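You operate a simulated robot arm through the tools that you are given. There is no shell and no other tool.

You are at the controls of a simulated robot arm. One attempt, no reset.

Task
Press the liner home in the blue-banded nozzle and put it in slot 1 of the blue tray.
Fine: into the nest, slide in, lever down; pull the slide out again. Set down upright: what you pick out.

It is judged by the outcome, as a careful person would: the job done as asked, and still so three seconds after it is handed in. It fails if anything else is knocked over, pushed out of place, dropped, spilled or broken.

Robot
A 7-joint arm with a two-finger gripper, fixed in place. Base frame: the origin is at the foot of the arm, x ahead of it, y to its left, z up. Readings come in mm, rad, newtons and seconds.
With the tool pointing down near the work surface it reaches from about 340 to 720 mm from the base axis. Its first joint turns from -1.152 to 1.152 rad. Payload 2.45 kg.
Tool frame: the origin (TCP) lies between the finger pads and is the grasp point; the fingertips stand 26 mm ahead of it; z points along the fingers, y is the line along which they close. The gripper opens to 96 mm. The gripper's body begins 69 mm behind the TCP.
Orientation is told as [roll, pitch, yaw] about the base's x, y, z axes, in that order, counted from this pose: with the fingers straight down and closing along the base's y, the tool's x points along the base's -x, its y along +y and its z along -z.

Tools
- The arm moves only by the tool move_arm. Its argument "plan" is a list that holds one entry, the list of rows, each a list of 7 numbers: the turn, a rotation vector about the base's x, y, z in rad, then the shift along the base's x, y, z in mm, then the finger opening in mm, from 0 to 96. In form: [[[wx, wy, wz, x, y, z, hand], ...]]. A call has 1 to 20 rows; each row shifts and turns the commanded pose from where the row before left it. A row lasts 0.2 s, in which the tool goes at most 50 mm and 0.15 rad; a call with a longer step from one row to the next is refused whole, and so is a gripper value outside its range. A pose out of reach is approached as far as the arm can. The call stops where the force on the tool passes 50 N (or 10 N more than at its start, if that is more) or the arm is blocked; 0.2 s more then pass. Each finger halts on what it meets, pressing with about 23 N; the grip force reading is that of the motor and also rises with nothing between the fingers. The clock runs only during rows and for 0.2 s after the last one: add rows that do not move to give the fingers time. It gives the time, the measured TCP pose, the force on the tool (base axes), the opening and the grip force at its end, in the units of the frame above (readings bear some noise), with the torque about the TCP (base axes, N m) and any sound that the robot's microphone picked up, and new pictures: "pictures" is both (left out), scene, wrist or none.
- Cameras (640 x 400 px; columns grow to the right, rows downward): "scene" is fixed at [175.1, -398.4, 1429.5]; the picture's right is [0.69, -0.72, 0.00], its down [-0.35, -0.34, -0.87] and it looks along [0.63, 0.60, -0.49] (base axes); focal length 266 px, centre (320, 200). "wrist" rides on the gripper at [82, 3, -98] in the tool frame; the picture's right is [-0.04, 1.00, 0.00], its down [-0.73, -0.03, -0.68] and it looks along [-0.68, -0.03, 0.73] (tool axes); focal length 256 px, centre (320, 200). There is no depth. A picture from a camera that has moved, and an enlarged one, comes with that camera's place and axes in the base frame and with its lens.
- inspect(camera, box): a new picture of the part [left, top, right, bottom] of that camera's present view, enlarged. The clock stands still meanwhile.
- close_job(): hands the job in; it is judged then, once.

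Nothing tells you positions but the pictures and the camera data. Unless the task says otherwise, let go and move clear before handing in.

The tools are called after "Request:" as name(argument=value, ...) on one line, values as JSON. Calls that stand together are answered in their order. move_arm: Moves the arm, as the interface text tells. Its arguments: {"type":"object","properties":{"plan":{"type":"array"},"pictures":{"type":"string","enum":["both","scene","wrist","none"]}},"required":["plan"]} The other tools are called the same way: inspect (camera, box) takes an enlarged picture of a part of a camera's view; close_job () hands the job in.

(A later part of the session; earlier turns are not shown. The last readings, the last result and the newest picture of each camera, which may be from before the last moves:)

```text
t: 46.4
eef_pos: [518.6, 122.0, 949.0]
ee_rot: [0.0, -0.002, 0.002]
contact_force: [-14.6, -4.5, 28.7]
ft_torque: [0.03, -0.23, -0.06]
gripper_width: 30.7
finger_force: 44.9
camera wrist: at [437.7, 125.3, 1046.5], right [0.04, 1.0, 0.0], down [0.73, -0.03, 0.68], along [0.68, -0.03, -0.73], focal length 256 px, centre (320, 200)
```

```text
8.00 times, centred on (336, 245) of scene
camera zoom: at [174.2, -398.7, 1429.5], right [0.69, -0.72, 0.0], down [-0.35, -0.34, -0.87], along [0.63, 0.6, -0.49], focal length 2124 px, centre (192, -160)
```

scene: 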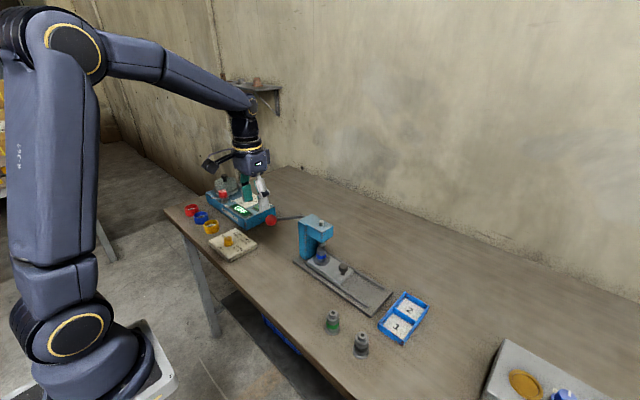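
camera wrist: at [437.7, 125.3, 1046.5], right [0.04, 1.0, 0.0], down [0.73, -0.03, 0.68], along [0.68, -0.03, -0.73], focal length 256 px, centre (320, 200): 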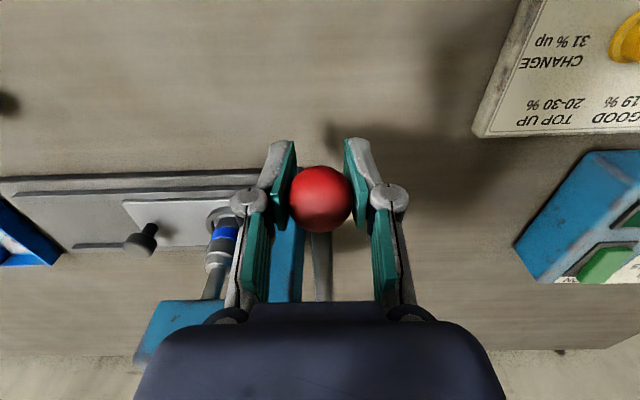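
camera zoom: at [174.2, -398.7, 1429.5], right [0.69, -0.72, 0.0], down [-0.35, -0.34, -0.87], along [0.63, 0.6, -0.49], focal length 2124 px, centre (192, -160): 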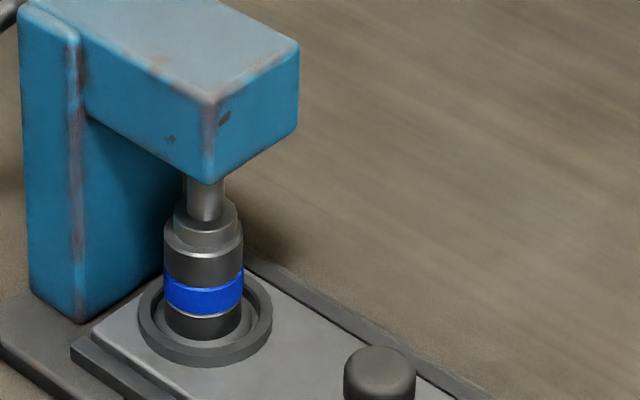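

Resistance has jumped to about 29 N, so it is likely bottoming out. I'll add a little more to make sure.

Request:
move_arm(plan=[[[0, 0, 0, 0.3, 0, -1.5, 15], [0, 0, 0, 0.3, 0, -1.5, 15], [0, 0, 0, 0, 0, 0, 15]]], pictures="wrist")

Request:
inspect(camera="scene", box=[316, 220, 356, 270])

Request:
inspect(camera="wrist", box=[190, 180, 270, 300])

```text
t: 47.2
eef_pos: [520.6, 121.4, 944.3]
ee_rot: [-0.002, 0.001, -0.001]
contact_force: [-8.9, -6.2, 8.6]
ft_torque: [0.04, 0.52, 0.03]
gripper_width: 34.6
finger_force: 45.4
camera wrist: at [438.7, 125.3, 1042.2], right [0.04, 1.0, 0.0], down [0.73, -0.03, 0.68], along [0.68, -0.03, -0.74], focal length 256 px, centre (320, 200)
```

wrist: 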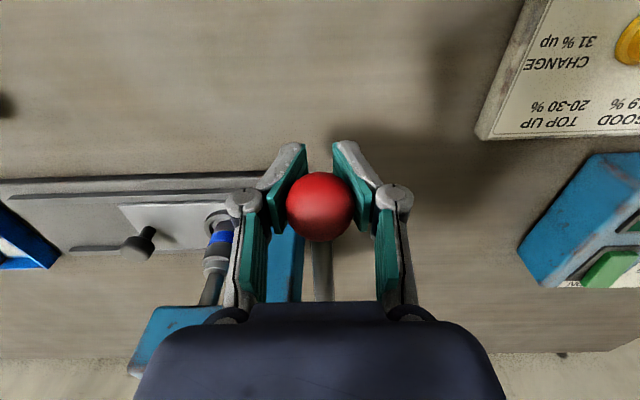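

```text
8.00 times, centred on (336, 245) of scene
camera zoom: at [174.8, -398.6, 1429.5], right [0.69, -0.72, 0.0], down [-0.35, -0.34, -0.87], along [0.63, 0.6, -0.49], focal length 2124 px, centre (192, -160)
```

zoom: 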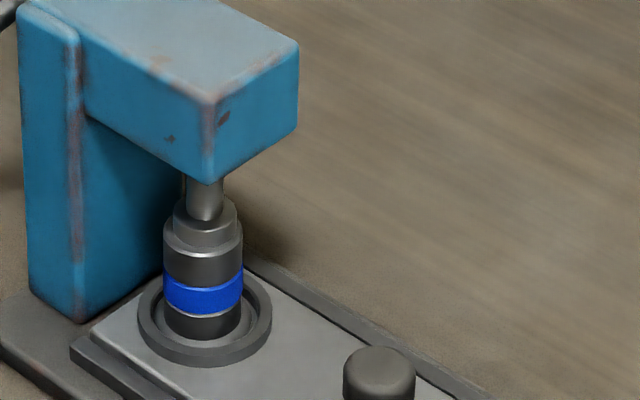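

```text
3.33 times, centred on (230, 240) of wrist
camera zoom: at [438.7, 125.3, 1042.2], right [0.04, 1.0, 0.0], down [0.73, -0.03, 0.68], along [0.68, -0.03, -0.74], focal length 853 px, centre (620, 67)
```

zoom: 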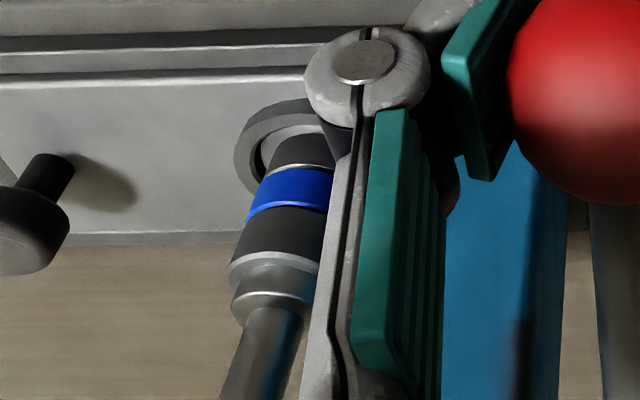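

Request:
inspect(camera="scene", box=[333, 238, 351, 266])

Request:
inspect(camera="wrist", box=[210, 215, 240, 275])

```text
14.29 times, centred on (342, 252) of scene
camera zoom: at [174.8, -398.6, 1429.5], right [0.69, -0.72, 0.0], down [-0.35, -0.34, -0.87], along [0.63, 0.6, -0.49], focal length 3792 px, centre (6, -543)
```

zoom: 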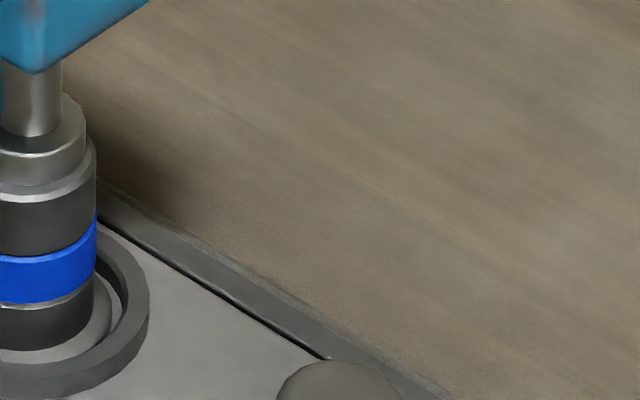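

```text
6.67 times, centred on (225, 245) of wrist
camera zoom: at [438.7, 125.3, 1042.2], right [0.04, 1.0, 0.0], down [0.73, -0.03, 0.68], along [0.68, -0.03, -0.74], focal length 1707 px, centre (953, -100)
```

zoom: 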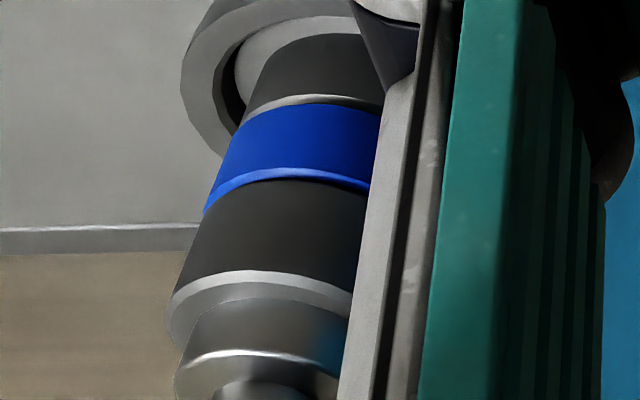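

The ram foot rests flat on the nozzle shoulder, so the liner is home. Now I'll bring the lever back up, starting slowly to see whether it follows.

Request:
move_arm(plan=[[[0, 0, 0, -0.5, 0, 3, 15], [0, 0, 0, -0.5, 0, 3, 15], [0, 0, 0, -0.8, 0, 4, 15], [0, 0, 0, 0, 0, 0, 15]]], pictures="wrist")

Request:
inspect(camera="scene", box=[250, 180, 350, 280])

```text
t: 48.2
eef_pos: [519.0, 121.8, 953.6]
ee_rot: [0.0, 0.0, -0.001]
contact_force: [2.3, -4.1, -7.9]
ft_torque: [0.03, 1.36, 0.02]
gripper_width: 29.3
finger_force: 45.0
camera wrist: at [437.3, 125.2, 1051.8], right [0.04, 1.0, 0.0], down [0.73, -0.03, 0.68], along [0.68, -0.03, -0.73], focal length 256 px, centre (320, 200)
```

wrist: 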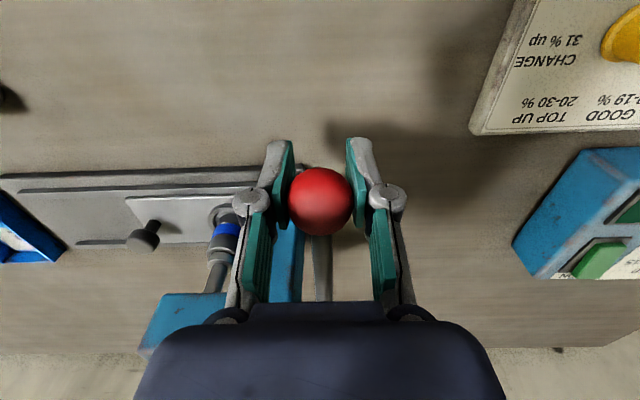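

```text
4.00 times, centred on (300, 230) of scene
camera zoom: at [175.4, -398.5, 1429.4], right [0.69, -0.72, 0.0], down [-0.35, -0.34, -0.87], along [0.63, 0.6, -0.49], focal length 1062 px, centre (400, 80)
```

zoom: 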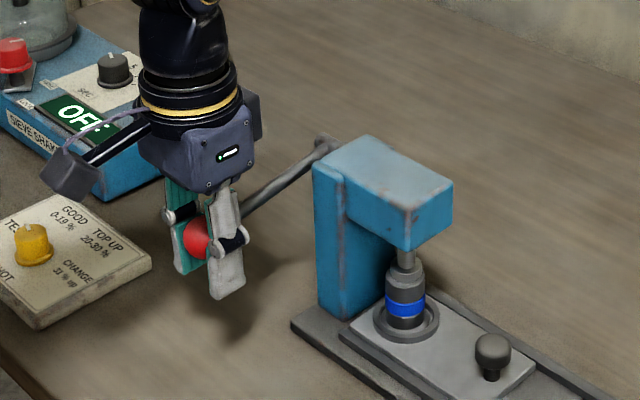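

The lever has no spring return, but it follows the grip. I'll raise it back along the arc.

Request:
move_arm(plan=[[[0, 0, 0, -1.08, 0, 6.8, 15], [0, 0, 0, -0.72, 0, 6.85, 15], [0, 0, 0, -0.36, 0, 6.88, 15], [0, 0, 0, 0, 0, 6.89, 15], [0, 0, 0, 0.36, 0, 6.88, 15], [0, 0, 0, 0.72, 0, 6.85, 15], [0, 0, 0, 1.08, 0, 6.8, 15], [0, 0, 0, 0, 0, 0, 15]]], pictures="wrist")

Request:
inspect(camera="scene", box=[250, 180, 350, 280])

```text
t: 50.0
eef_pos: [519.4, 123.0, 1004.0]
ee_rot: [-0.002, 0.0, -0.001]
contact_force: [4.1, -6.1, -9.7]
ft_torque: [0.07, 1.19, -0.01]
gripper_width: 29.2
finger_force: 45.2
camera wrist: at [437.6, 125.1, 1101.5], right [0.04, 1.0, 0.0], down [0.73, -0.03, 0.68], along [0.68, -0.03, -0.73], focal length 256 px, centre (320, 200)
```

wrist: 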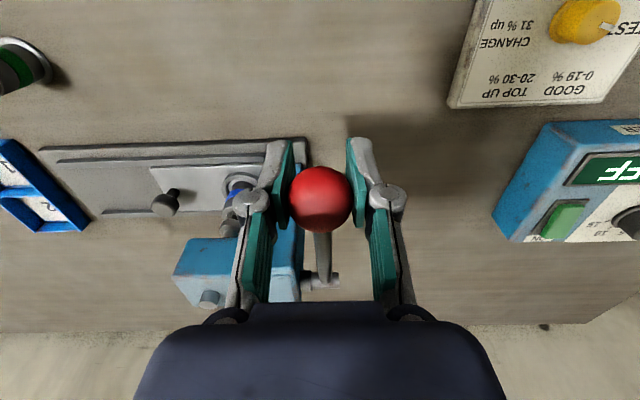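

```text
4.00 times, centred on (300, 230) of scene
camera zoom: at [175.5, -398.5, 1429.4], right [0.69, -0.72, 0.0], down [-0.35, -0.34, -0.87], along [0.63, 0.6, -0.49], focal length 1062 px, centre (400, 80)
```

zoom: 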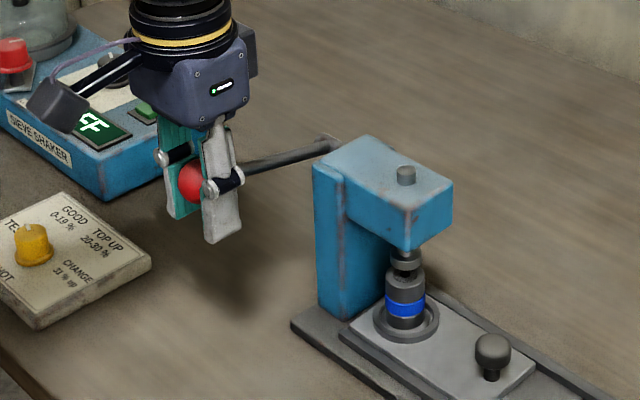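

The ram has lifted off and the liner is now seated low in the nozzle. I'll finish raising the lever to its original top position.

Request:
move_arm(plan=[[[0, 0, 0, 1.43, 0, 6.74, 15], [0, 0, 0, 1.78, 0, 6.65, 15], [0, 0, 0, 1.5, 0, 5, 15], [0, 0, 0, 0, 0, 0, 15]]], pictures="wrist")

Request:
inspect(camera="scene", box=[250, 180, 350, 280])

Request:
inspect(camera="scene", box=[325, 225, 365, 270])

```text
t: 51.0
eef_pos: [523.1, 122.9, 1019.9]
ee_rot: [-0.002, 0.005, -0.001]
contact_force: [-2.8, -5.6, -23.3]
ft_torque: [0.1, 0.4, -0.03]
gripper_width: 29.5
finger_force: 45.1
camera wrist: at [442.2, 125.3, 1118.6], right [0.04, 1.0, 0.0], down [0.74, -0.03, 0.68], along [0.68, -0.03, -0.74], focal length 256 px, centre (320, 200)
```

wrist: 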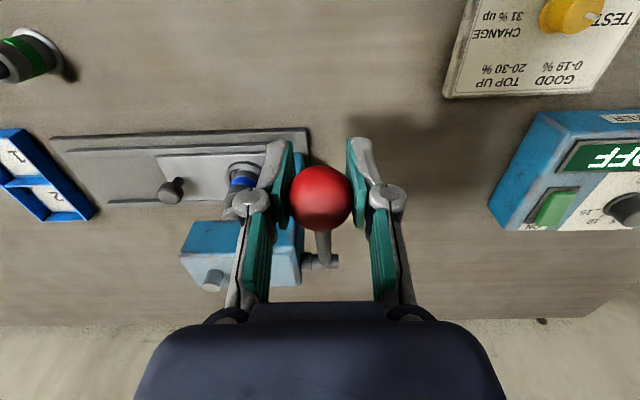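

```text
4.00 times, centred on (300, 230) of scene
camera zoom: at [175.5, -398.5, 1429.4], right [0.69, -0.72, 0.0], down [-0.35, -0.34, -0.87], along [0.63, 0.6, -0.49], focal length 1062 px, centre (400, 80)
```

zoom: 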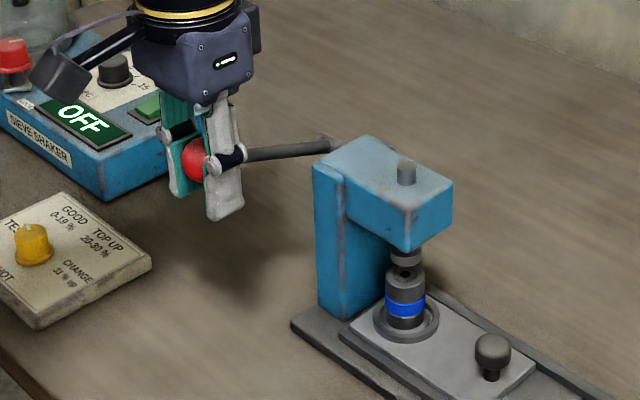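

```text
8.89 times, centred on (345, 248) of scene
camera zoom: at [175.5, -398.5, 1429.4], right [0.69, -0.72, 0.0], down [-0.35, -0.34, -0.87], along [0.63, 0.6, -0.49], focal length 2360 px, centre (98, -222)
```

zoom: 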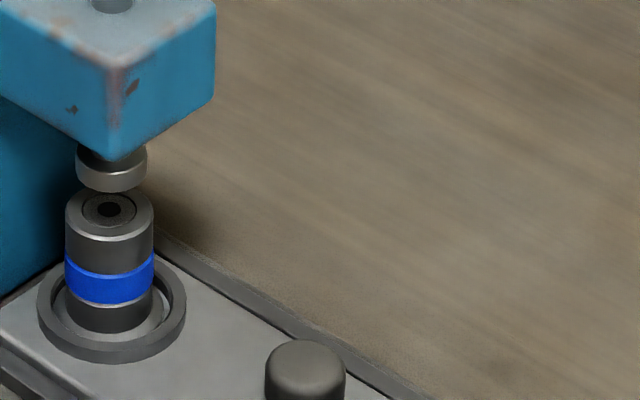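

The liner is flush with the nozzle and the lever is at its top stop. I'll relax, release the ball and lift straight up.

Request:
move_arm(plan=[[[0, 0, 0, 0, 0, -2, 15], [0, 0, 0, 0, 0, 0, 24], [0, 0, 0, 0, 0, 0, 36], [0, 0, 0, 0, 0, 0, 50], [0, 0, 0, 0, 0, 0, 60], [0, 0, 0, 0, 0, 0, 60], [0, 0, 0, 0, 0, 20, 60], [0, 0, 0, 0, 0, 35, 60], [0, 0, 0, 0, 0, 40, 60], [0, 0, 0, 0, 0, 0, 60]]])

Request:
inspect(camera="scene", box=[250, 180, 350, 280])

```text
t: 53.2
eef_pos: [522.3, 122.5, 1116.5]
ee_rot: [-0.001, 0.001, 0.0]
contact_force: [0.0, -0.4, -0.1]
ft_torque: [0.03, 0.01, 0.0]
gripper_width: 60.0
finger_force: 0.0
camera wrist: at [440.6, 124.9, 1213.9], right [0.04, 1.0, 0.0], down [0.73, -0.03, 0.68], along [0.68, -0.03, -0.73], focal length 256 px, centre (320, 200)
```

scene: 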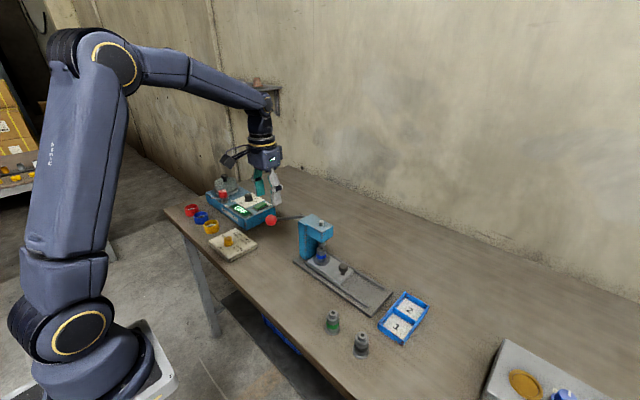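
wrist: 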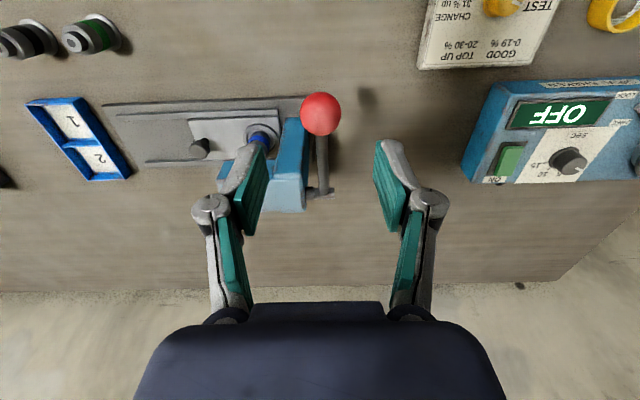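

```text
4.00 times, centred on (300, 230) of scene
camera zoom: at [175.1, -398.4, 1429.5], right [0.69, -0.72, 0.0], down [-0.35, -0.34, -0.87], along [0.63, 0.6, -0.49], focal length 1062 px, centre (400, 80)
```

zoom: 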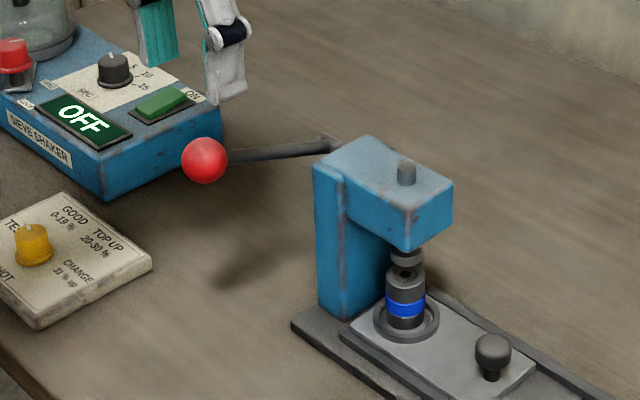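

The lever stays up and the nozzle stands properly. I'll go back over the slide knob, reversing my earlier path.

Request:
move_arm(plan=[[[0, 0, 0.15, 9.6, -18.1, 0, 60], [0, 0, 0.15, 9.6, -18.1, 0, 60], [0, 0, 0.15, 9.6, -18.1, 0, 60], [0, 0, 0.15, 9.6, -18.1, 0, 60], [0, 0, 0.15, 9.6, -18.1, 0, 60], [0, 0, 0.15, 9.6, -18.1, 0, 60], [0, 0, 0.15, 9.6, -18.1, 0, 60], [0, 0, 0.15, 9.6, -18.1, 0, 60], [0, 0, 0.15, 9.6, -18.1, 0, 60], [0, 0, 0.15, 9.6, -18.1, 0, 60], [0, 0, 0.071, 9.6, -18.1, 0, 60], [0, 0, 0, 0, 0, -40, 56], [0, 0, 0, 0, 0, -40, 50], [0, 0, 0, 0, 0, -40, 48], [0, 0, 0, 0, 4, -40, 48], [0, 0, 0, 0, 0, 0, 48]]])

Request:
inspect(camera="wrist", box=[240, 80, 400, 240])

Request:
inspect(camera="scene", box=[300, 210, 380, 290])

```text
t: 56.6
eef_pos: [629.4, -71.9, 954.6]
ee_rot: [-0.001, -0.001, 1.571]
contact_force: [-0.5, -0.6, 0.9]
ft_torque: [0.01, -0.02, -0.01]
gripper_width: 48.0
finger_force: 0.1
camera wrist: at [626.2, -153.6, 1052.4], right [-1.0, 0.04, 0.0], down [0.03, 0.73, 0.68], along [0.03, 0.68, -0.73], focal length 256 px, centre (320, 200)
```

scene: 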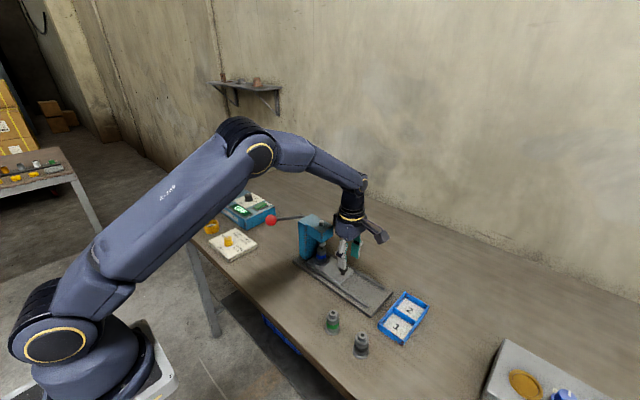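
wrist: 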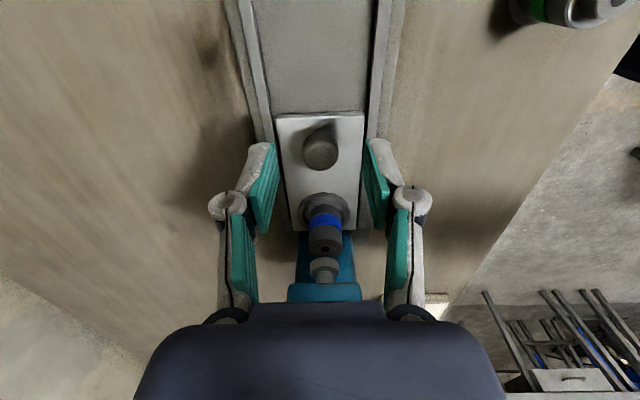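

```text
2.50 times, centred on (320, 160) of wrist
camera zoom: at [626.2, -153.6, 1052.4], right [-1.0, 0.04, 0.0], down [0.03, 0.73, 0.68], along [0.03, 0.68, -0.73], focal length 640 px, centre (320, 300)
```

zoom: 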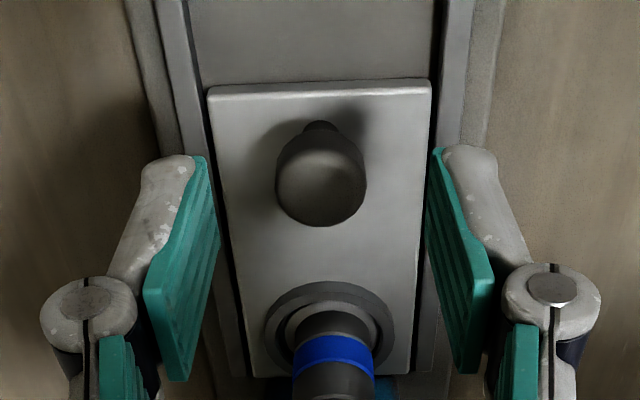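

```text
5.00 times, centred on (340, 250) of scene
camera zoom: at [175.1, -398.4, 1429.5], right [0.69, -0.72, 0.0], down [-0.35, -0.34, -0.87], along [0.63, 0.6, -0.49], focal length 1327 px, centre (220, -50)
```

zoom: 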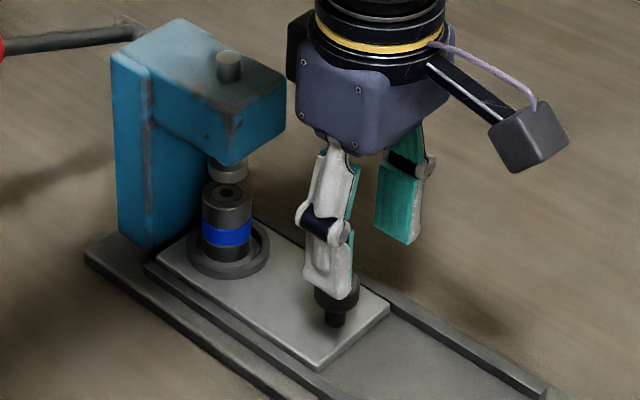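

The knob is 14.5 mm further in +y. I'll lower onto it and grip it again.

Request:
move_arm(plan=[[[0, 0, 0, 0.5, 7, -10, 48], [0, 0, 0, 0, 7.5, -10, 48], [0, 0, 0, 0, 0, -16, 48], [0, 0, 0, 0, 0, -15, 48], [0, 0, 0, 0, 0, 0, 48], [0, 0, 0, 0, 0, 0, 32], [0, 0, 0, 0, 0, 0, 20], [0, 0, 0, 0, 0, 0, 15], [0, 0, 0, 0, 0, 0, 15], [0, 0, 0, 0, 0, 0, 15]]], pictures="wrist")

Request:
inspect(camera="scene", box=[300, 210, 380, 290])

```text
t: 58.8
eef_pos: [630.2, -57.9, 905.2]
ee_rot: [-0.003, 0.001, 1.57]
contact_force: [12.4, -1.0, -6.8]
ft_torque: [-0.07, -0.15, -0.06]
gripper_width: 24.3
finger_force: 44.4
camera wrist: at [626.4, -139.5, 1002.1], right [-1.0, 0.04, 0.0], down [0.03, 0.73, 0.68], along [0.03, 0.68, -0.73], focal length 256 px, centre (320, 200)
```

wrist: 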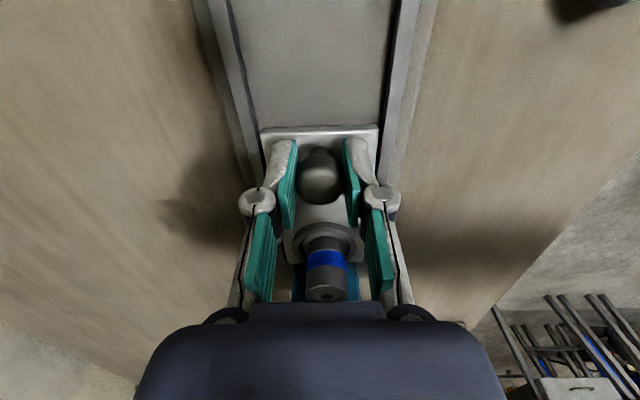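

```text
5.00 times, centred on (340, 250) of scene
camera zoom: at [175.6, -398.4, 1429.4], right [0.69, -0.72, 0.0], down [-0.35, -0.34, -0.87], along [0.63, 0.6, -0.49], focal length 1327 px, centre (220, -50)
```

zoom: 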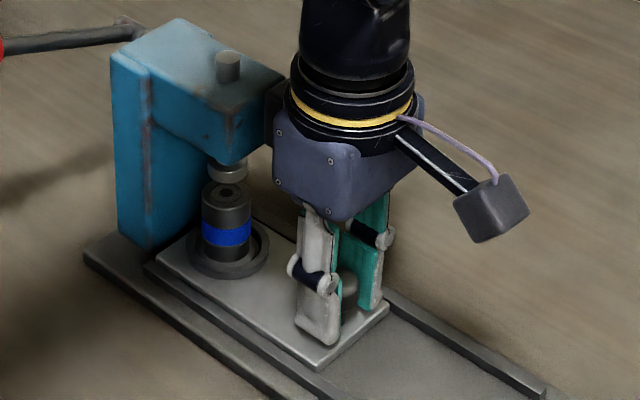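

The knob is gripped. I'll relieve the small x load and pull the slide out steadily.

Request:
move_arm(plan=[[[0, 0, 0, 1.2, 0, 0, 15], [0, 0, 0, 0, -3, 0, 15], [0, 0, 0, 0, -6, 0, 15], [0, 0, 0, 0, -8, 0, 15], [0, 0, 0, 0, -8, 0, 15], [0, 0, 0, 0, -8, 0, 15], [0, 0, 0, 0, -4, 0, 15], [0, 0, 0, 0, 0, 0, 15]]], pictures="none")

Request:
inspect(camera="scene", box=[300, 210, 400, 310])

```text
t: 60.6
eef_pos: [630.0, -95.6, 904.0]
ee_rot: [0.001, 0.0, 1.568]
contact_force: [-4.4, 0.2, 10.3]
ft_torque: [0.26, 0.09, -0.01]
gripper_width: 24.6
finger_force: 45.3
```

```text
4.00 times, centred on (350, 260) of scene
camera zoom: at [174.8, -398.4, 1429.5], right [0.69, -0.72, 0.0], down [-0.35, -0.34, -0.87], along [0.63, 0.6, -0.49], focal length 1062 px, centre (200, -40)
```

zoom: 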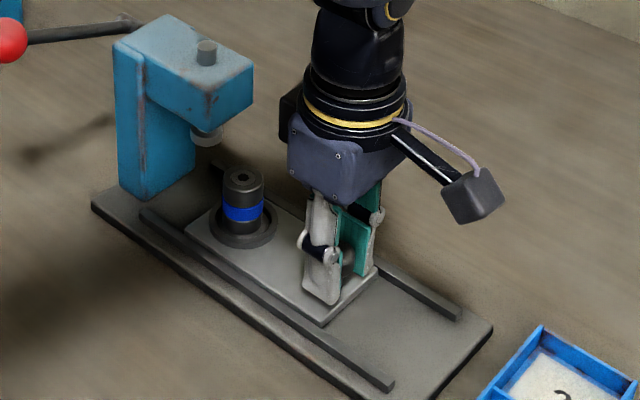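

Request:
move_arm(plan=[[[0, 0, 0, 0, -5, 0, 15], [0, 0, 0, 0, -8, 0, 15], [0, 0, 0, 0, -8, 0, 15], [0, 0, 0, 0, -8, 0, 15], [0, 0, 0, 0, -8, 0, 15], [0, 0, 0, 0, -8, 0, 15], [0, 0, 0, 0, -6, 0, 15], [0, 0, 0, 0, 0, 0, 15]]], pictures="none")

Request:
inspect(camera="scene", box=[300, 210, 400, 310])

```text
t: 62.4
eef_pos: [629.5, -147.6, 904.0]
ee_rot: [-0.001, 0.002, 1.57]
contact_force: [-15.9, 0.8, 28.7]
ft_torque: [0.25, 0.23, 0.08]
gripper_width: 24.5
finger_force: 44.7
```

```text
4.00 times, centred on (350, 260) of scene
camera zoom: at [174.1, -398.3, 1429.7], right [0.69, -0.72, 0.0], down [-0.35, -0.34, -0.87], along [0.63, 0.6, -0.49], focal length 1062 px, centre (200, -40)
```

zoom: 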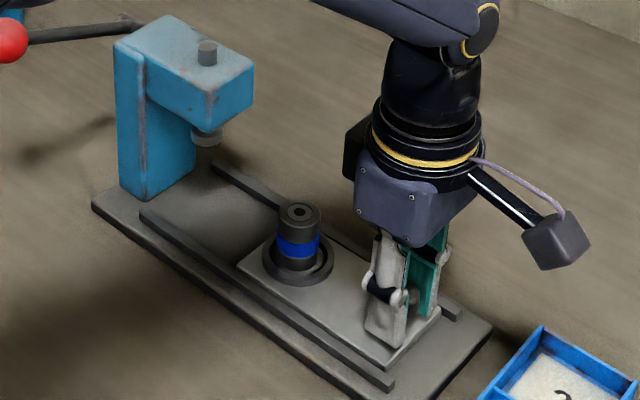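

There's some z load of +29 N. I'll relieve it and then pull the remaining ~19 mm.

Request:
move_arm(plan=[[[0, 0, 0, -0.7, 0, 1.5, 15], [0, 0, 0, -0.5, 0, 1, 15], [0, 0, 0, 0, 0, 0, 15]]], pictures="none")

```text
t: 63.2
eef_pos: [629.8, -145.1, 904.2]
ee_rot: [0.001, 0.0, 1.57]
contact_force: [9.2, -1.6, -16.6]
ft_torque: [-1.12, -0.25, -0.06]
gripper_width: 24.5
finger_force: 44.6
```

Request:
move_arm(plan=[[[0, 0, 0, 0.4, 0, -0.9, 15], [0, 0, 0, 0, -3, 0, 15], [0, 0, 0, 0, -5, 0, 15], [0, 0, 0, 0, -4, 0, 15], [0, 0, 0, 0, 0, 0, 15]]], pictures="none")

```text
t: 64.4
eef_pos: [630.5, -158.6, 904.9]
ee_rot: [0.0, -0.001, 1.569]
contact_force: [14.7, 1.9, -23.1]
ft_torque: [0.72, -0.17, -0.01]
gripper_width: 24.2
finger_force: 44.9
```

Request:
move_arm(plan=[[[0, 0, 0, 0.8, 0, -1.2, 15], [0, 0, 0, 0, -3, 0, 15], [0, 0, 0, 0, -3, 0, 15], [0, 0, 0, 0, -2, 0, 15], [0, 0, 0, 0, 0, 0, 15]]], pictures="wrist")

Request:
inspect(camera="scene", box=[300, 210, 400, 310])

```text
t: 65.6
eef_pos: [628.5, -165.7, 902.9]
ee_rot: [0.003, 0.001, 1.571]
contact_force: [-3.5, 0.3, 1.8]
ft_torque: [-0.16, 0.12, 0.02]
gripper_width: 24.3
finger_force: 45.3
camera wrist: at [626.8, -249.1, 1002.2], right [-1.0, 0.04, 0.0], down [0.03, 0.73, 0.68], along [0.03, 0.68, -0.74], focal length 256 px, centre (320, 200)
```

wrist: 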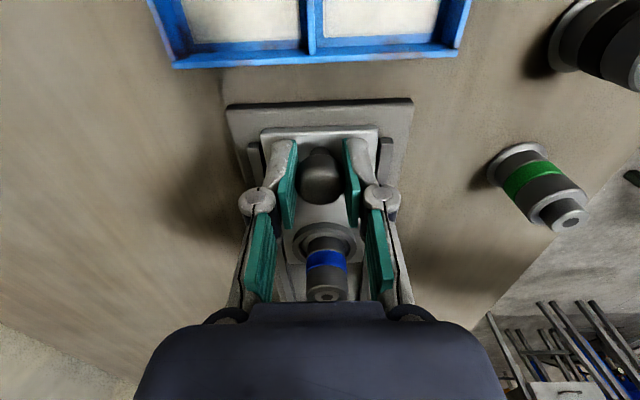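

```text
4.00 times, centred on (350, 260) of scene
camera zoom: at [175.0, -398.4, 1429.5], right [0.69, -0.72, 0.0], down [-0.35, -0.34, -0.87], along [0.63, 0.6, -0.49], focal length 1062 px, centre (200, -40)
```

zoom: 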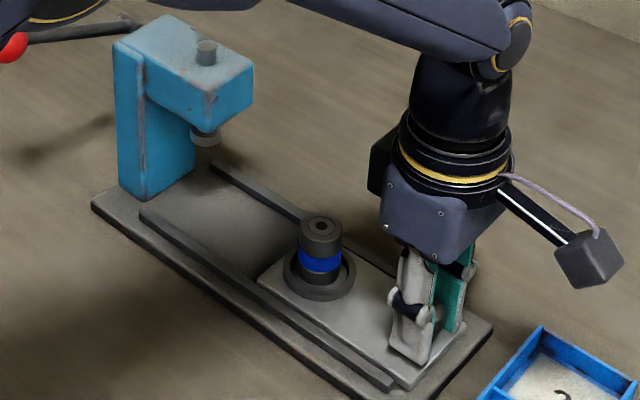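

The slide is back at its original out position. I'll make a small extra pull to confirm the end stop.

Request:
move_arm(plan=[[[0, 0, 0, 0, -2, 0, 15], [0, 0, 0, 0, 0, 0, 15]]], pictures="none")

```text
t: 66.2
eef_pos: [630.4, -166.4, 904.0]
ee_rot: [0.0, -0.002, 1.57]
contact_force: [-10.5, 8.0, 1.7]
ft_torque: [-0.61, 0.18, 0.2]
gripper_width: 24.5
finger_force: 45.0
```

The end stop is confirmed. I'll relax, release the knob, rise, and take a look at the tray.

Request:
move_arm(plan=[[[0, 0, 0, -0.8, 1.2, 0, 15], [0, 0, 0, 0, 0, 0, 24], [0, 0, 0, 0, 0, 0, 34], [0, 0, 0, 0, 0, 0, 46], [0, 0, 0, 0, 0, 0, 46], [0, 0, 0, 0, 0, 20, 50], [0, 0, 0, 0, 0, 40, 56], [0, 0, 0, 0, -20, 40, 56], [0, 0, 0, 0, -20, 20, 56], [0, 0, 0, 0, -20, 0, 56], [0, 0, 0, 0, 0, 0, 56]]])

Request:
inspect(camera="wrist", box=[160, 0, 480, 200])

Request:
inspect(camera="scene", box=[330, 240, 450, 350])

```text
t: 68.6
eef_pos: [629.3, -226.9, 1023.1]
ee_rot: [0.0, -0.001, 1.571]
contact_force: [-0.4, 0.4, 0.4]
ft_torque: [-0.01, -0.03, 0.02]
gripper_width: 56.2
finger_force: 0.0
camera wrist: at [626.0, -308.6, 1121.2], right [-1.0, 0.04, 0.0], down [0.03, 0.73, 0.68], along [0.03, 0.68, -0.73], focal length 256 px, centre (320, 200)
```

scene: 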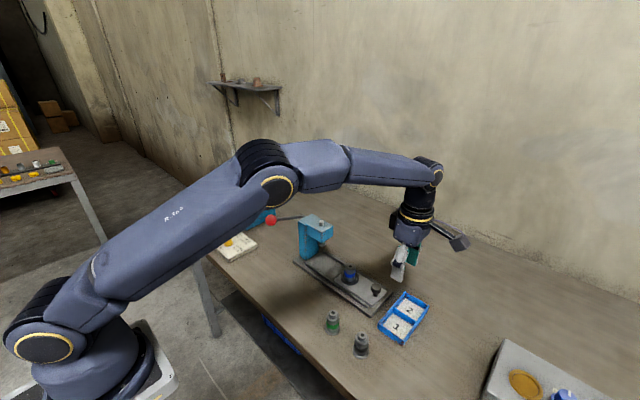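
wrist: 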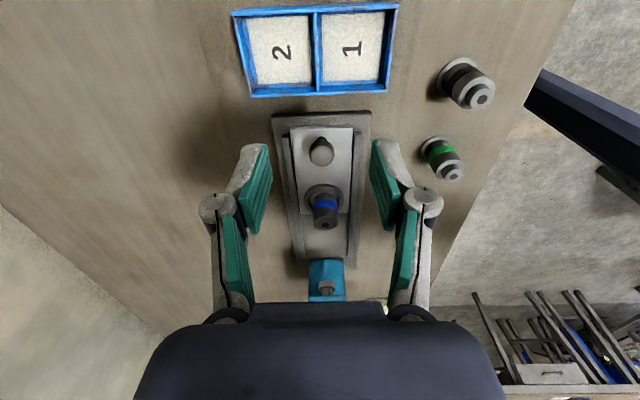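

```text
2.00 times, centred on (320, 100) of wrist
camera zoom: at [626.0, -308.6, 1121.2], right [-1.0, 0.04, 0.0], down [0.03, 0.73, 0.68], along [0.03, 0.68, -0.73], focal length 512 px, centre (320, 400)
```

zoom: 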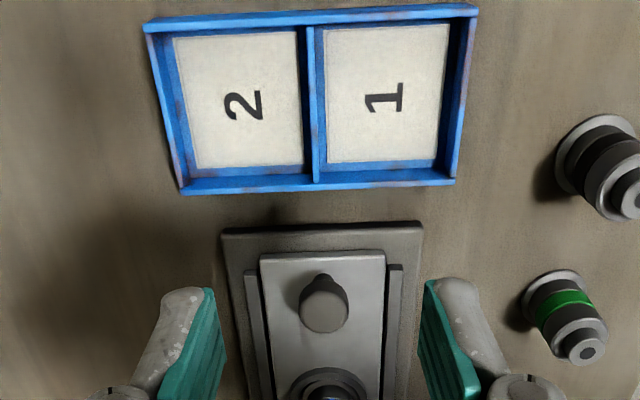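

```text
3.64 times, centred on (390, 295) of scene
camera zoom: at [175.1, -398.4, 1429.5], right [0.69, -0.72, 0.0], down [-0.35, -0.34, -0.87], along [0.63, 0.6, -0.49], focal length 965 px, centre (66, -146)
```

zoom: 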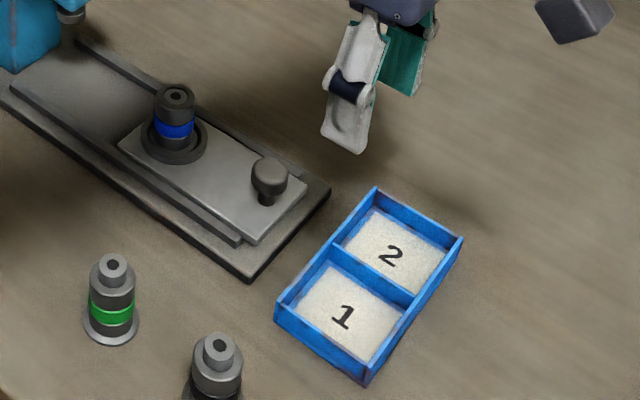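

Slot 1's floor centre agrees in both cameras at about (598,-250). The slot is about 55 mm square, with walls around 15 mm high. Next I'll go back to the nozzle at yaw 0, hovering above it.

Request:
move_arm(plan=[[[0, 0, -0.15, 0, 13, 0, 56], [0, 0, -0.15, 0, 13, 0, 56], [0, 0, -0.15, 0, 13, 0, 56], [0, 0, -0.15, 0, 13, 0, 56], [0, 0, -0.15, 0, 13, 0, 56], [0, 0, -0.15, 0, 13, 0, 56], [0, 0, -0.15, 0, 13, 0, 56], [0, 0, -0.15, 0, 13, 0, 56], [0, 0, -0.15, 0, 13, 0, 56], [0, 0, -0.15, 0, 13, 0, 56], [0, 0, -0.071, 1.5, 16, 0, 56], [0, 0, 0, 0, 0, -30, 56], [0, 0, 0, 0, 0, -30, 56], [0, 0, 0, 0, 0, 0, 56]]], pictures="wrist")

Request:
inspect(camera="wrist", box=[240, 80, 400, 240])

Request:
inspect(camera="scene", box=[320, 230, 400, 310])

```text
t: 71.6
eef_pos: [631.8, -80.3, 964.4]
ee_rot: [0.0, 0.0, -0.001]
contact_force: [0.9, 0.0, -0.2]
ft_torque: [0.0, 0.03, 0.02]
gripper_width: 55.9
finger_force: 0.0
camera wrist: at [550.4, -77.2, 1062.8], right [0.04, 1.0, 0.0], down [0.73, -0.03, 0.68], along [0.68, -0.03, -0.73], focal length 256 px, centre (320, 200)
```

wrist: 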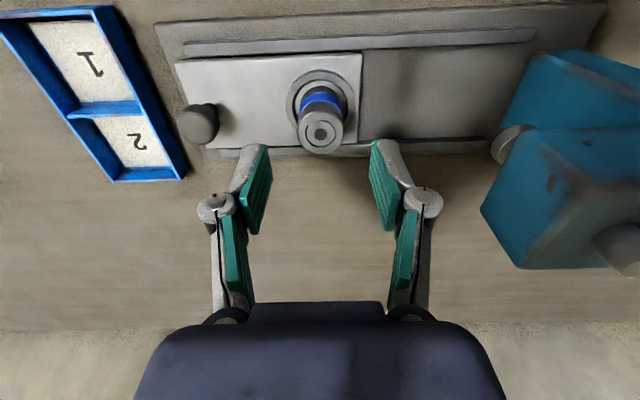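

```text
2.50 times, centred on (320, 160) of wrist
camera zoom: at [550.4, -77.2, 1062.8], right [0.04, 1.0, 0.0], down [0.73, -0.03, 0.68], along [0.68, -0.03, -0.73], focal length 640 px, centre (320, 300)
```

zoom: 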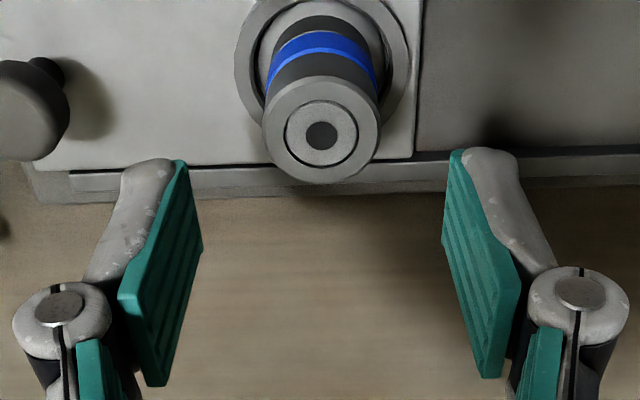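

```text
5.00 times, centred on (360, 270) of scene
camera zoom: at [175.1, -398.4, 1429.5], right [0.69, -0.72, 0.0], down [-0.35, -0.34, -0.87], along [0.63, 0.6, -0.49], focal length 1327 px, centre (120, -150)
```

zoom: 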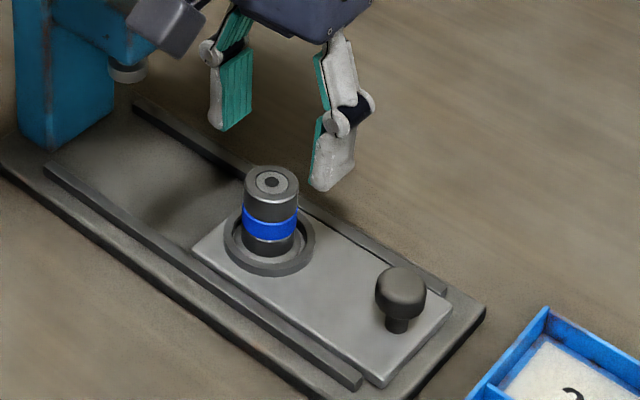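

The nozzle, now with a flush liner, is about 3 mm toward -x from the tool axis. I'll correct, lower to grip the upper body, and close.

Request:
move_arm(plan=[[[0, 0, 0, -2.5, 0, -10, 56], [0, 0, 0, 0, 0, -14, 56], [0, 0, 0, 0, 0, -14, 56], [0, 0, 0, 0, 0, -10, 56], [0, 0, 0, 0, 0, 0, 56]]], pictures="wrist")

Request:
inspect(camera="wrist", box=[240, 80, 400, 240])

Request:
inspect(camera="scene", box=[320, 230, 400, 310])

```text
t: 72.8
eef_pos: [630.4, -80.2, 915.8]
ee_rot: [-0.001, 0.002, -0.001]
contact_force: [0.0, 0.3, 0.0]
ft_torque: [0.0, 0.02, -0.02]
gripper_width: 56.1
finger_force: 0.1
camera wrist: at [547.9, -78.2, 1014.5], right [0.04, 1.0, 0.0], down [0.73, -0.03, 0.68], along [0.68, -0.03, -0.73], focal length 256 px, centre (320, 200)
```

wrist: 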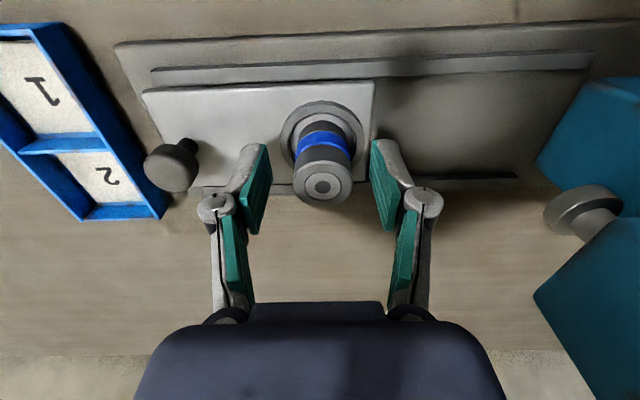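

```text
2.50 times, centred on (320, 160) of wrist
camera zoom: at [547.9, -78.2, 1014.5], right [0.04, 1.0, 0.0], down [0.73, -0.03, 0.68], along [0.68, -0.03, -0.73], focal length 640 px, centre (320, 300)
```

zoom: 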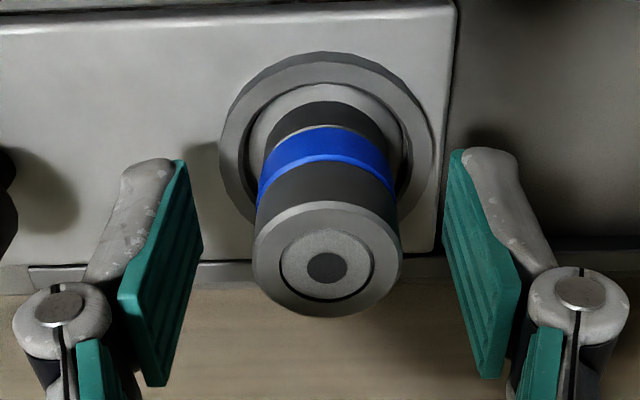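

```text
5.00 times, centred on (360, 270) of scene
camera zoom: at [175.1, -398.4, 1429.5], right [0.69, -0.72, 0.0], down [-0.35, -0.34, -0.87], along [0.63, 0.6, -0.49], focal length 1327 px, centre (120, -150)
```

zoom: 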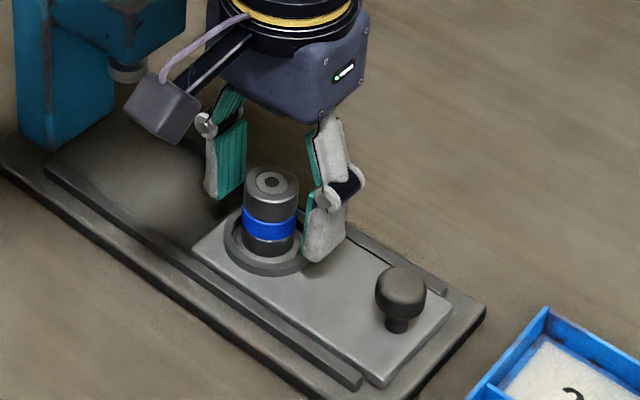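

Request:
move_arm(plan=[[[0, 0, 0, -2, 1, 0, 56], [0, 0, 0, 0, 0, 0, 44], [0, 0, 0, 0, 0, 0, 32], [0, 0, 0, 0, 0, 0, 20], [0, 0, 0, 0, 0, 0, 15], [0, 0, 0, 0, 0, 0, 15]]], pictures="wrist")

Request:
inspect(camera="wrist", box=[240, 80, 400, 240])

```text
t: 74.2
eef_pos: [627.5, -79.6, 916.3]
ee_rot: [-0.001, -0.001, 0.0]
contact_force: [0.0, 1.1, 1.2]
ft_torque: [0.0, -0.02, 0.01]
gripper_width: 29.1
finger_force: 22.9
camera wrist: at [546.1, -77.0, 1014.5], right [0.04, 1.0, 0.0], down [0.73, -0.03, 0.68], along [0.68, -0.03, -0.73], focal length 256 px, centre (320, 200)
```

wrist: 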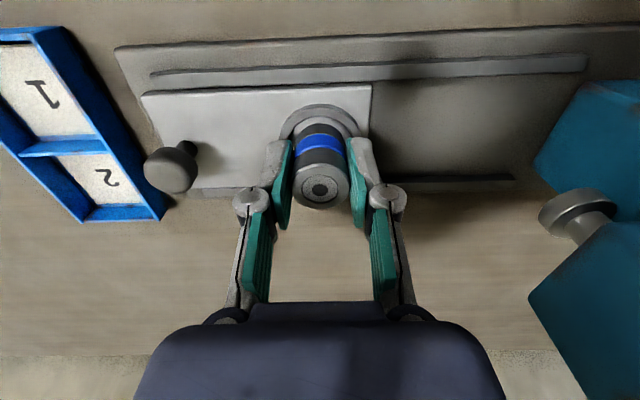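

```text
2.50 times, centred on (320, 160) of wrist
camera zoom: at [546.1, -77.0, 1014.5], right [0.04, 1.0, 0.0], down [0.73, -0.03, 0.68], along [0.68, -0.03, -0.73], focal length 640 px, centre (320, 300)
```

zoom: 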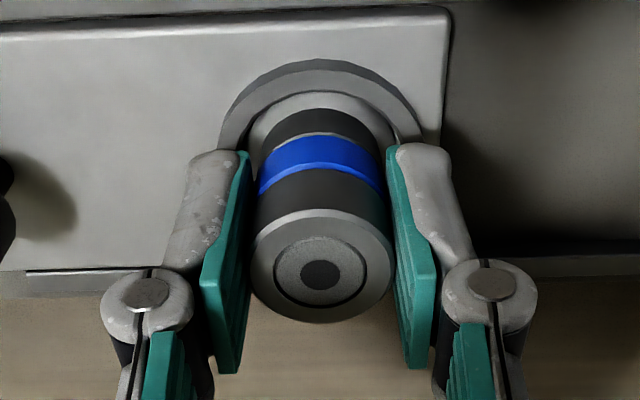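

It's gripped at 29.1 mm. I'll lift straight out of the nest, then carry it over to slot 1.

Request:
move_arm(plan=[[[0, 0, 0, 0, 0, 4, 15], [0, 0, 0, 0, 0, 6, 15], [0, 0, 0, 0, 0, 20, 15], [0, 0, 0, 0, 0, 30, 15], [0, 0, 0, -3, -17, 5, 15], [0, 0, 0, -3, -17, 0, 15], [0, 0, 0, -3, -17, 0, 15], [0, 0, 0, -3, -17, 0, 15], [0, 0, 0, -3, -17, 0, 15], [0, 0, 0, -3, -17, 0, 15], [0, 0, 0, -3, -17, 0, 15], [0, 0, 0, -3, -17, 0, 15], [0, 0, 0, -3, -17, 0, 15], [0, 0, 0, -2, -17, 0, 15], [0, 0, 0, 0, 0, 0, 15]]])

Request:
inspect(camera="wrist", box=[200, 0, 440, 220])

Request:
inspect(camera="scene", box=[350, 250, 450, 350])

```text
t: 77.4
eef_pos: [597.4, -249.7, 981.9]
ee_rot: [-0.001, 0.001, -0.002]
contact_force: [-0.3, 0.1, -1.9]
ft_torque: [-0.04, -0.03, -0.01]
gripper_width: 29.3
finger_force: 23.1
camera wrist: at [516.3, -246.5, 1079.2], right [0.04, 1.0, 0.0], down [0.73, -0.03, 0.68], along [0.68, -0.03, -0.73], focal length 256 px, centre (320, 200)
```

scene: 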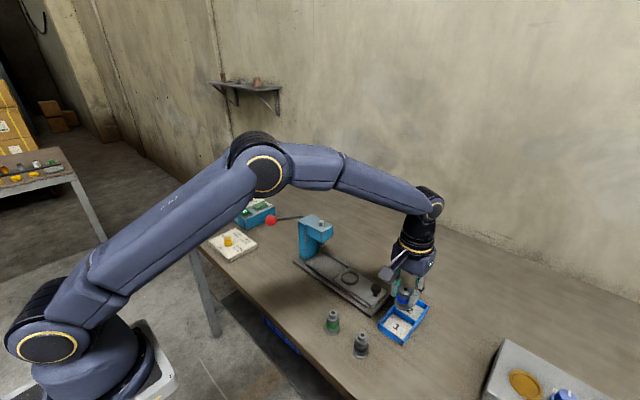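
wrist: 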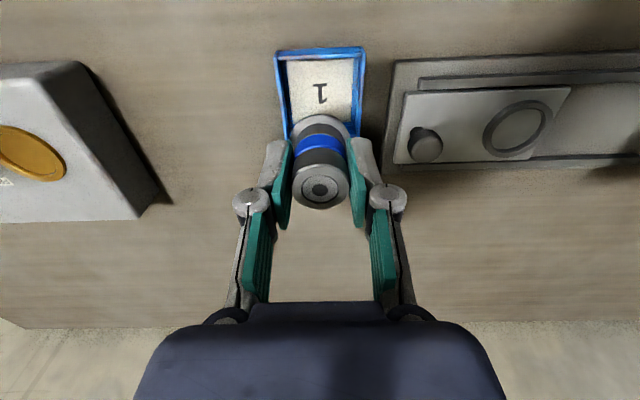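

```text
1.82 times, centred on (320, 110) of wrist
camera zoom: at [516.3, -246.5, 1079.2], right [0.04, 1.0, 0.0], down [0.73, -0.03, 0.68], along [0.68, -0.03, -0.73], focal length 465 px, centre (320, 364)
```

zoom: 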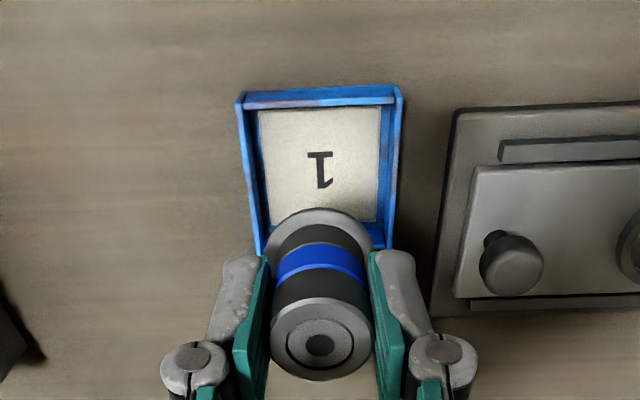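

```text
4.00 times, centred on (400, 300) of scene
camera zoom: at [175.2, -398.5, 1429.5], right [0.69, -0.72, 0.0], down [-0.35, -0.34, -0.87], along [0.63, 0.6, -0.49], focal length 1062 px, centre (0, -200)
```

zoom: 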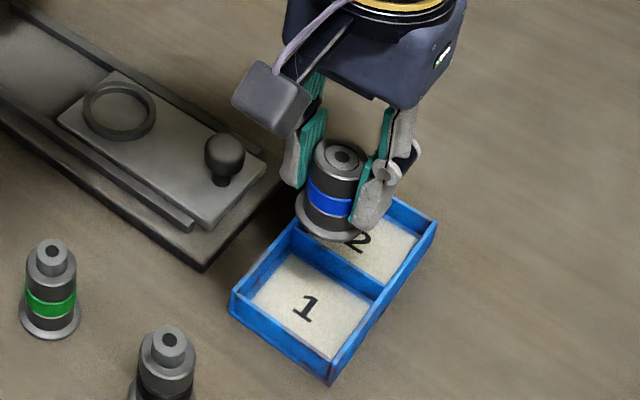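

The nozzle is over slot 1 and centred in y. I'll shift +1.5 mm in x and descend to just above the floor.

Request:
move_arm(plan=[[[0, 0, 0, 1.5, -0.5, -15, 15], [0, 0, 0, 0, 0, -20, 15], [0, 0, 0, 0, 0, -20, 15], [0, 0, 0, 0, 0, -14, 15], [0, 0, 0, 0, 0, 0, 15]]], pictures="wrist")

Request:
inspect(camera="wrist", box=[240, 40, 400, 220])

Request:
inspect(camera="scene", box=[370, 270, 430, 350])

```text
t: 78.6
eef_pos: [600.4, -250.2, 912.6]
ee_rot: [0.0, 0.0, -0.001]
contact_force: [0.3, 0.4, -1.6]
ft_torque: [0.04, 0.0, 0.0]
gripper_width: 29.4
finger_force: 22.6
camera wrist: at [517.8, -247.4, 1010.5], right [0.04, 1.0, 0.0], down [0.73, -0.03, 0.68], along [0.68, -0.03, -0.73], focal length 256 px, centre (320, 200)
```

wrist: 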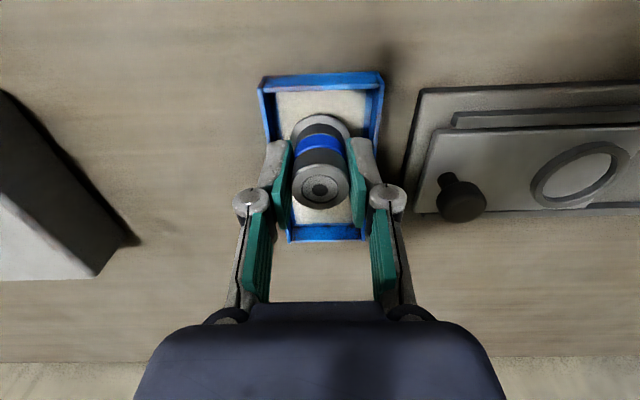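

```text
2.22 times, centred on (320, 130) of wrist
camera zoom: at [517.8, -247.4, 1010.5], right [0.04, 1.0, 0.0], down [0.73, -0.03, 0.68], along [0.68, -0.03, -0.73], focal length 569 px, centre (320, 356)
```

zoom: 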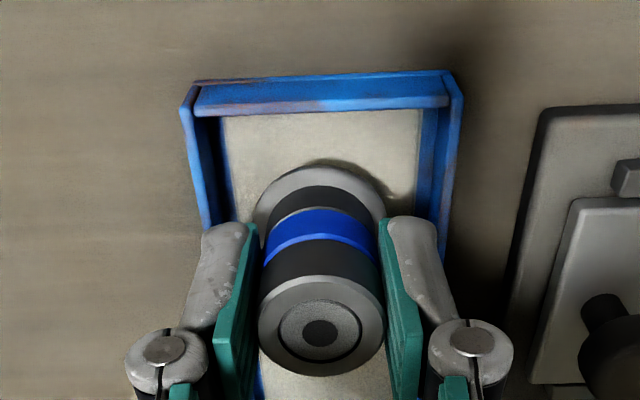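

```text
5.00 times, centred on (400, 310) of scene
camera zoom: at [175.2, -398.4, 1429.5], right [0.69, -0.72, 0.0], down [-0.35, -0.34, -0.87], along [0.63, 0.6, -0.49], focal length 1327 px, centre (-80, -350)
```

zoom: 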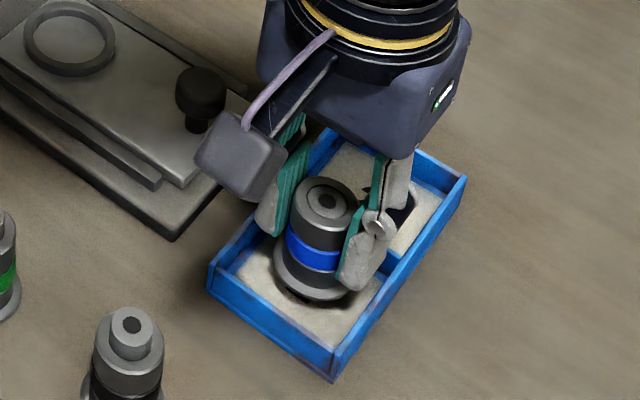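

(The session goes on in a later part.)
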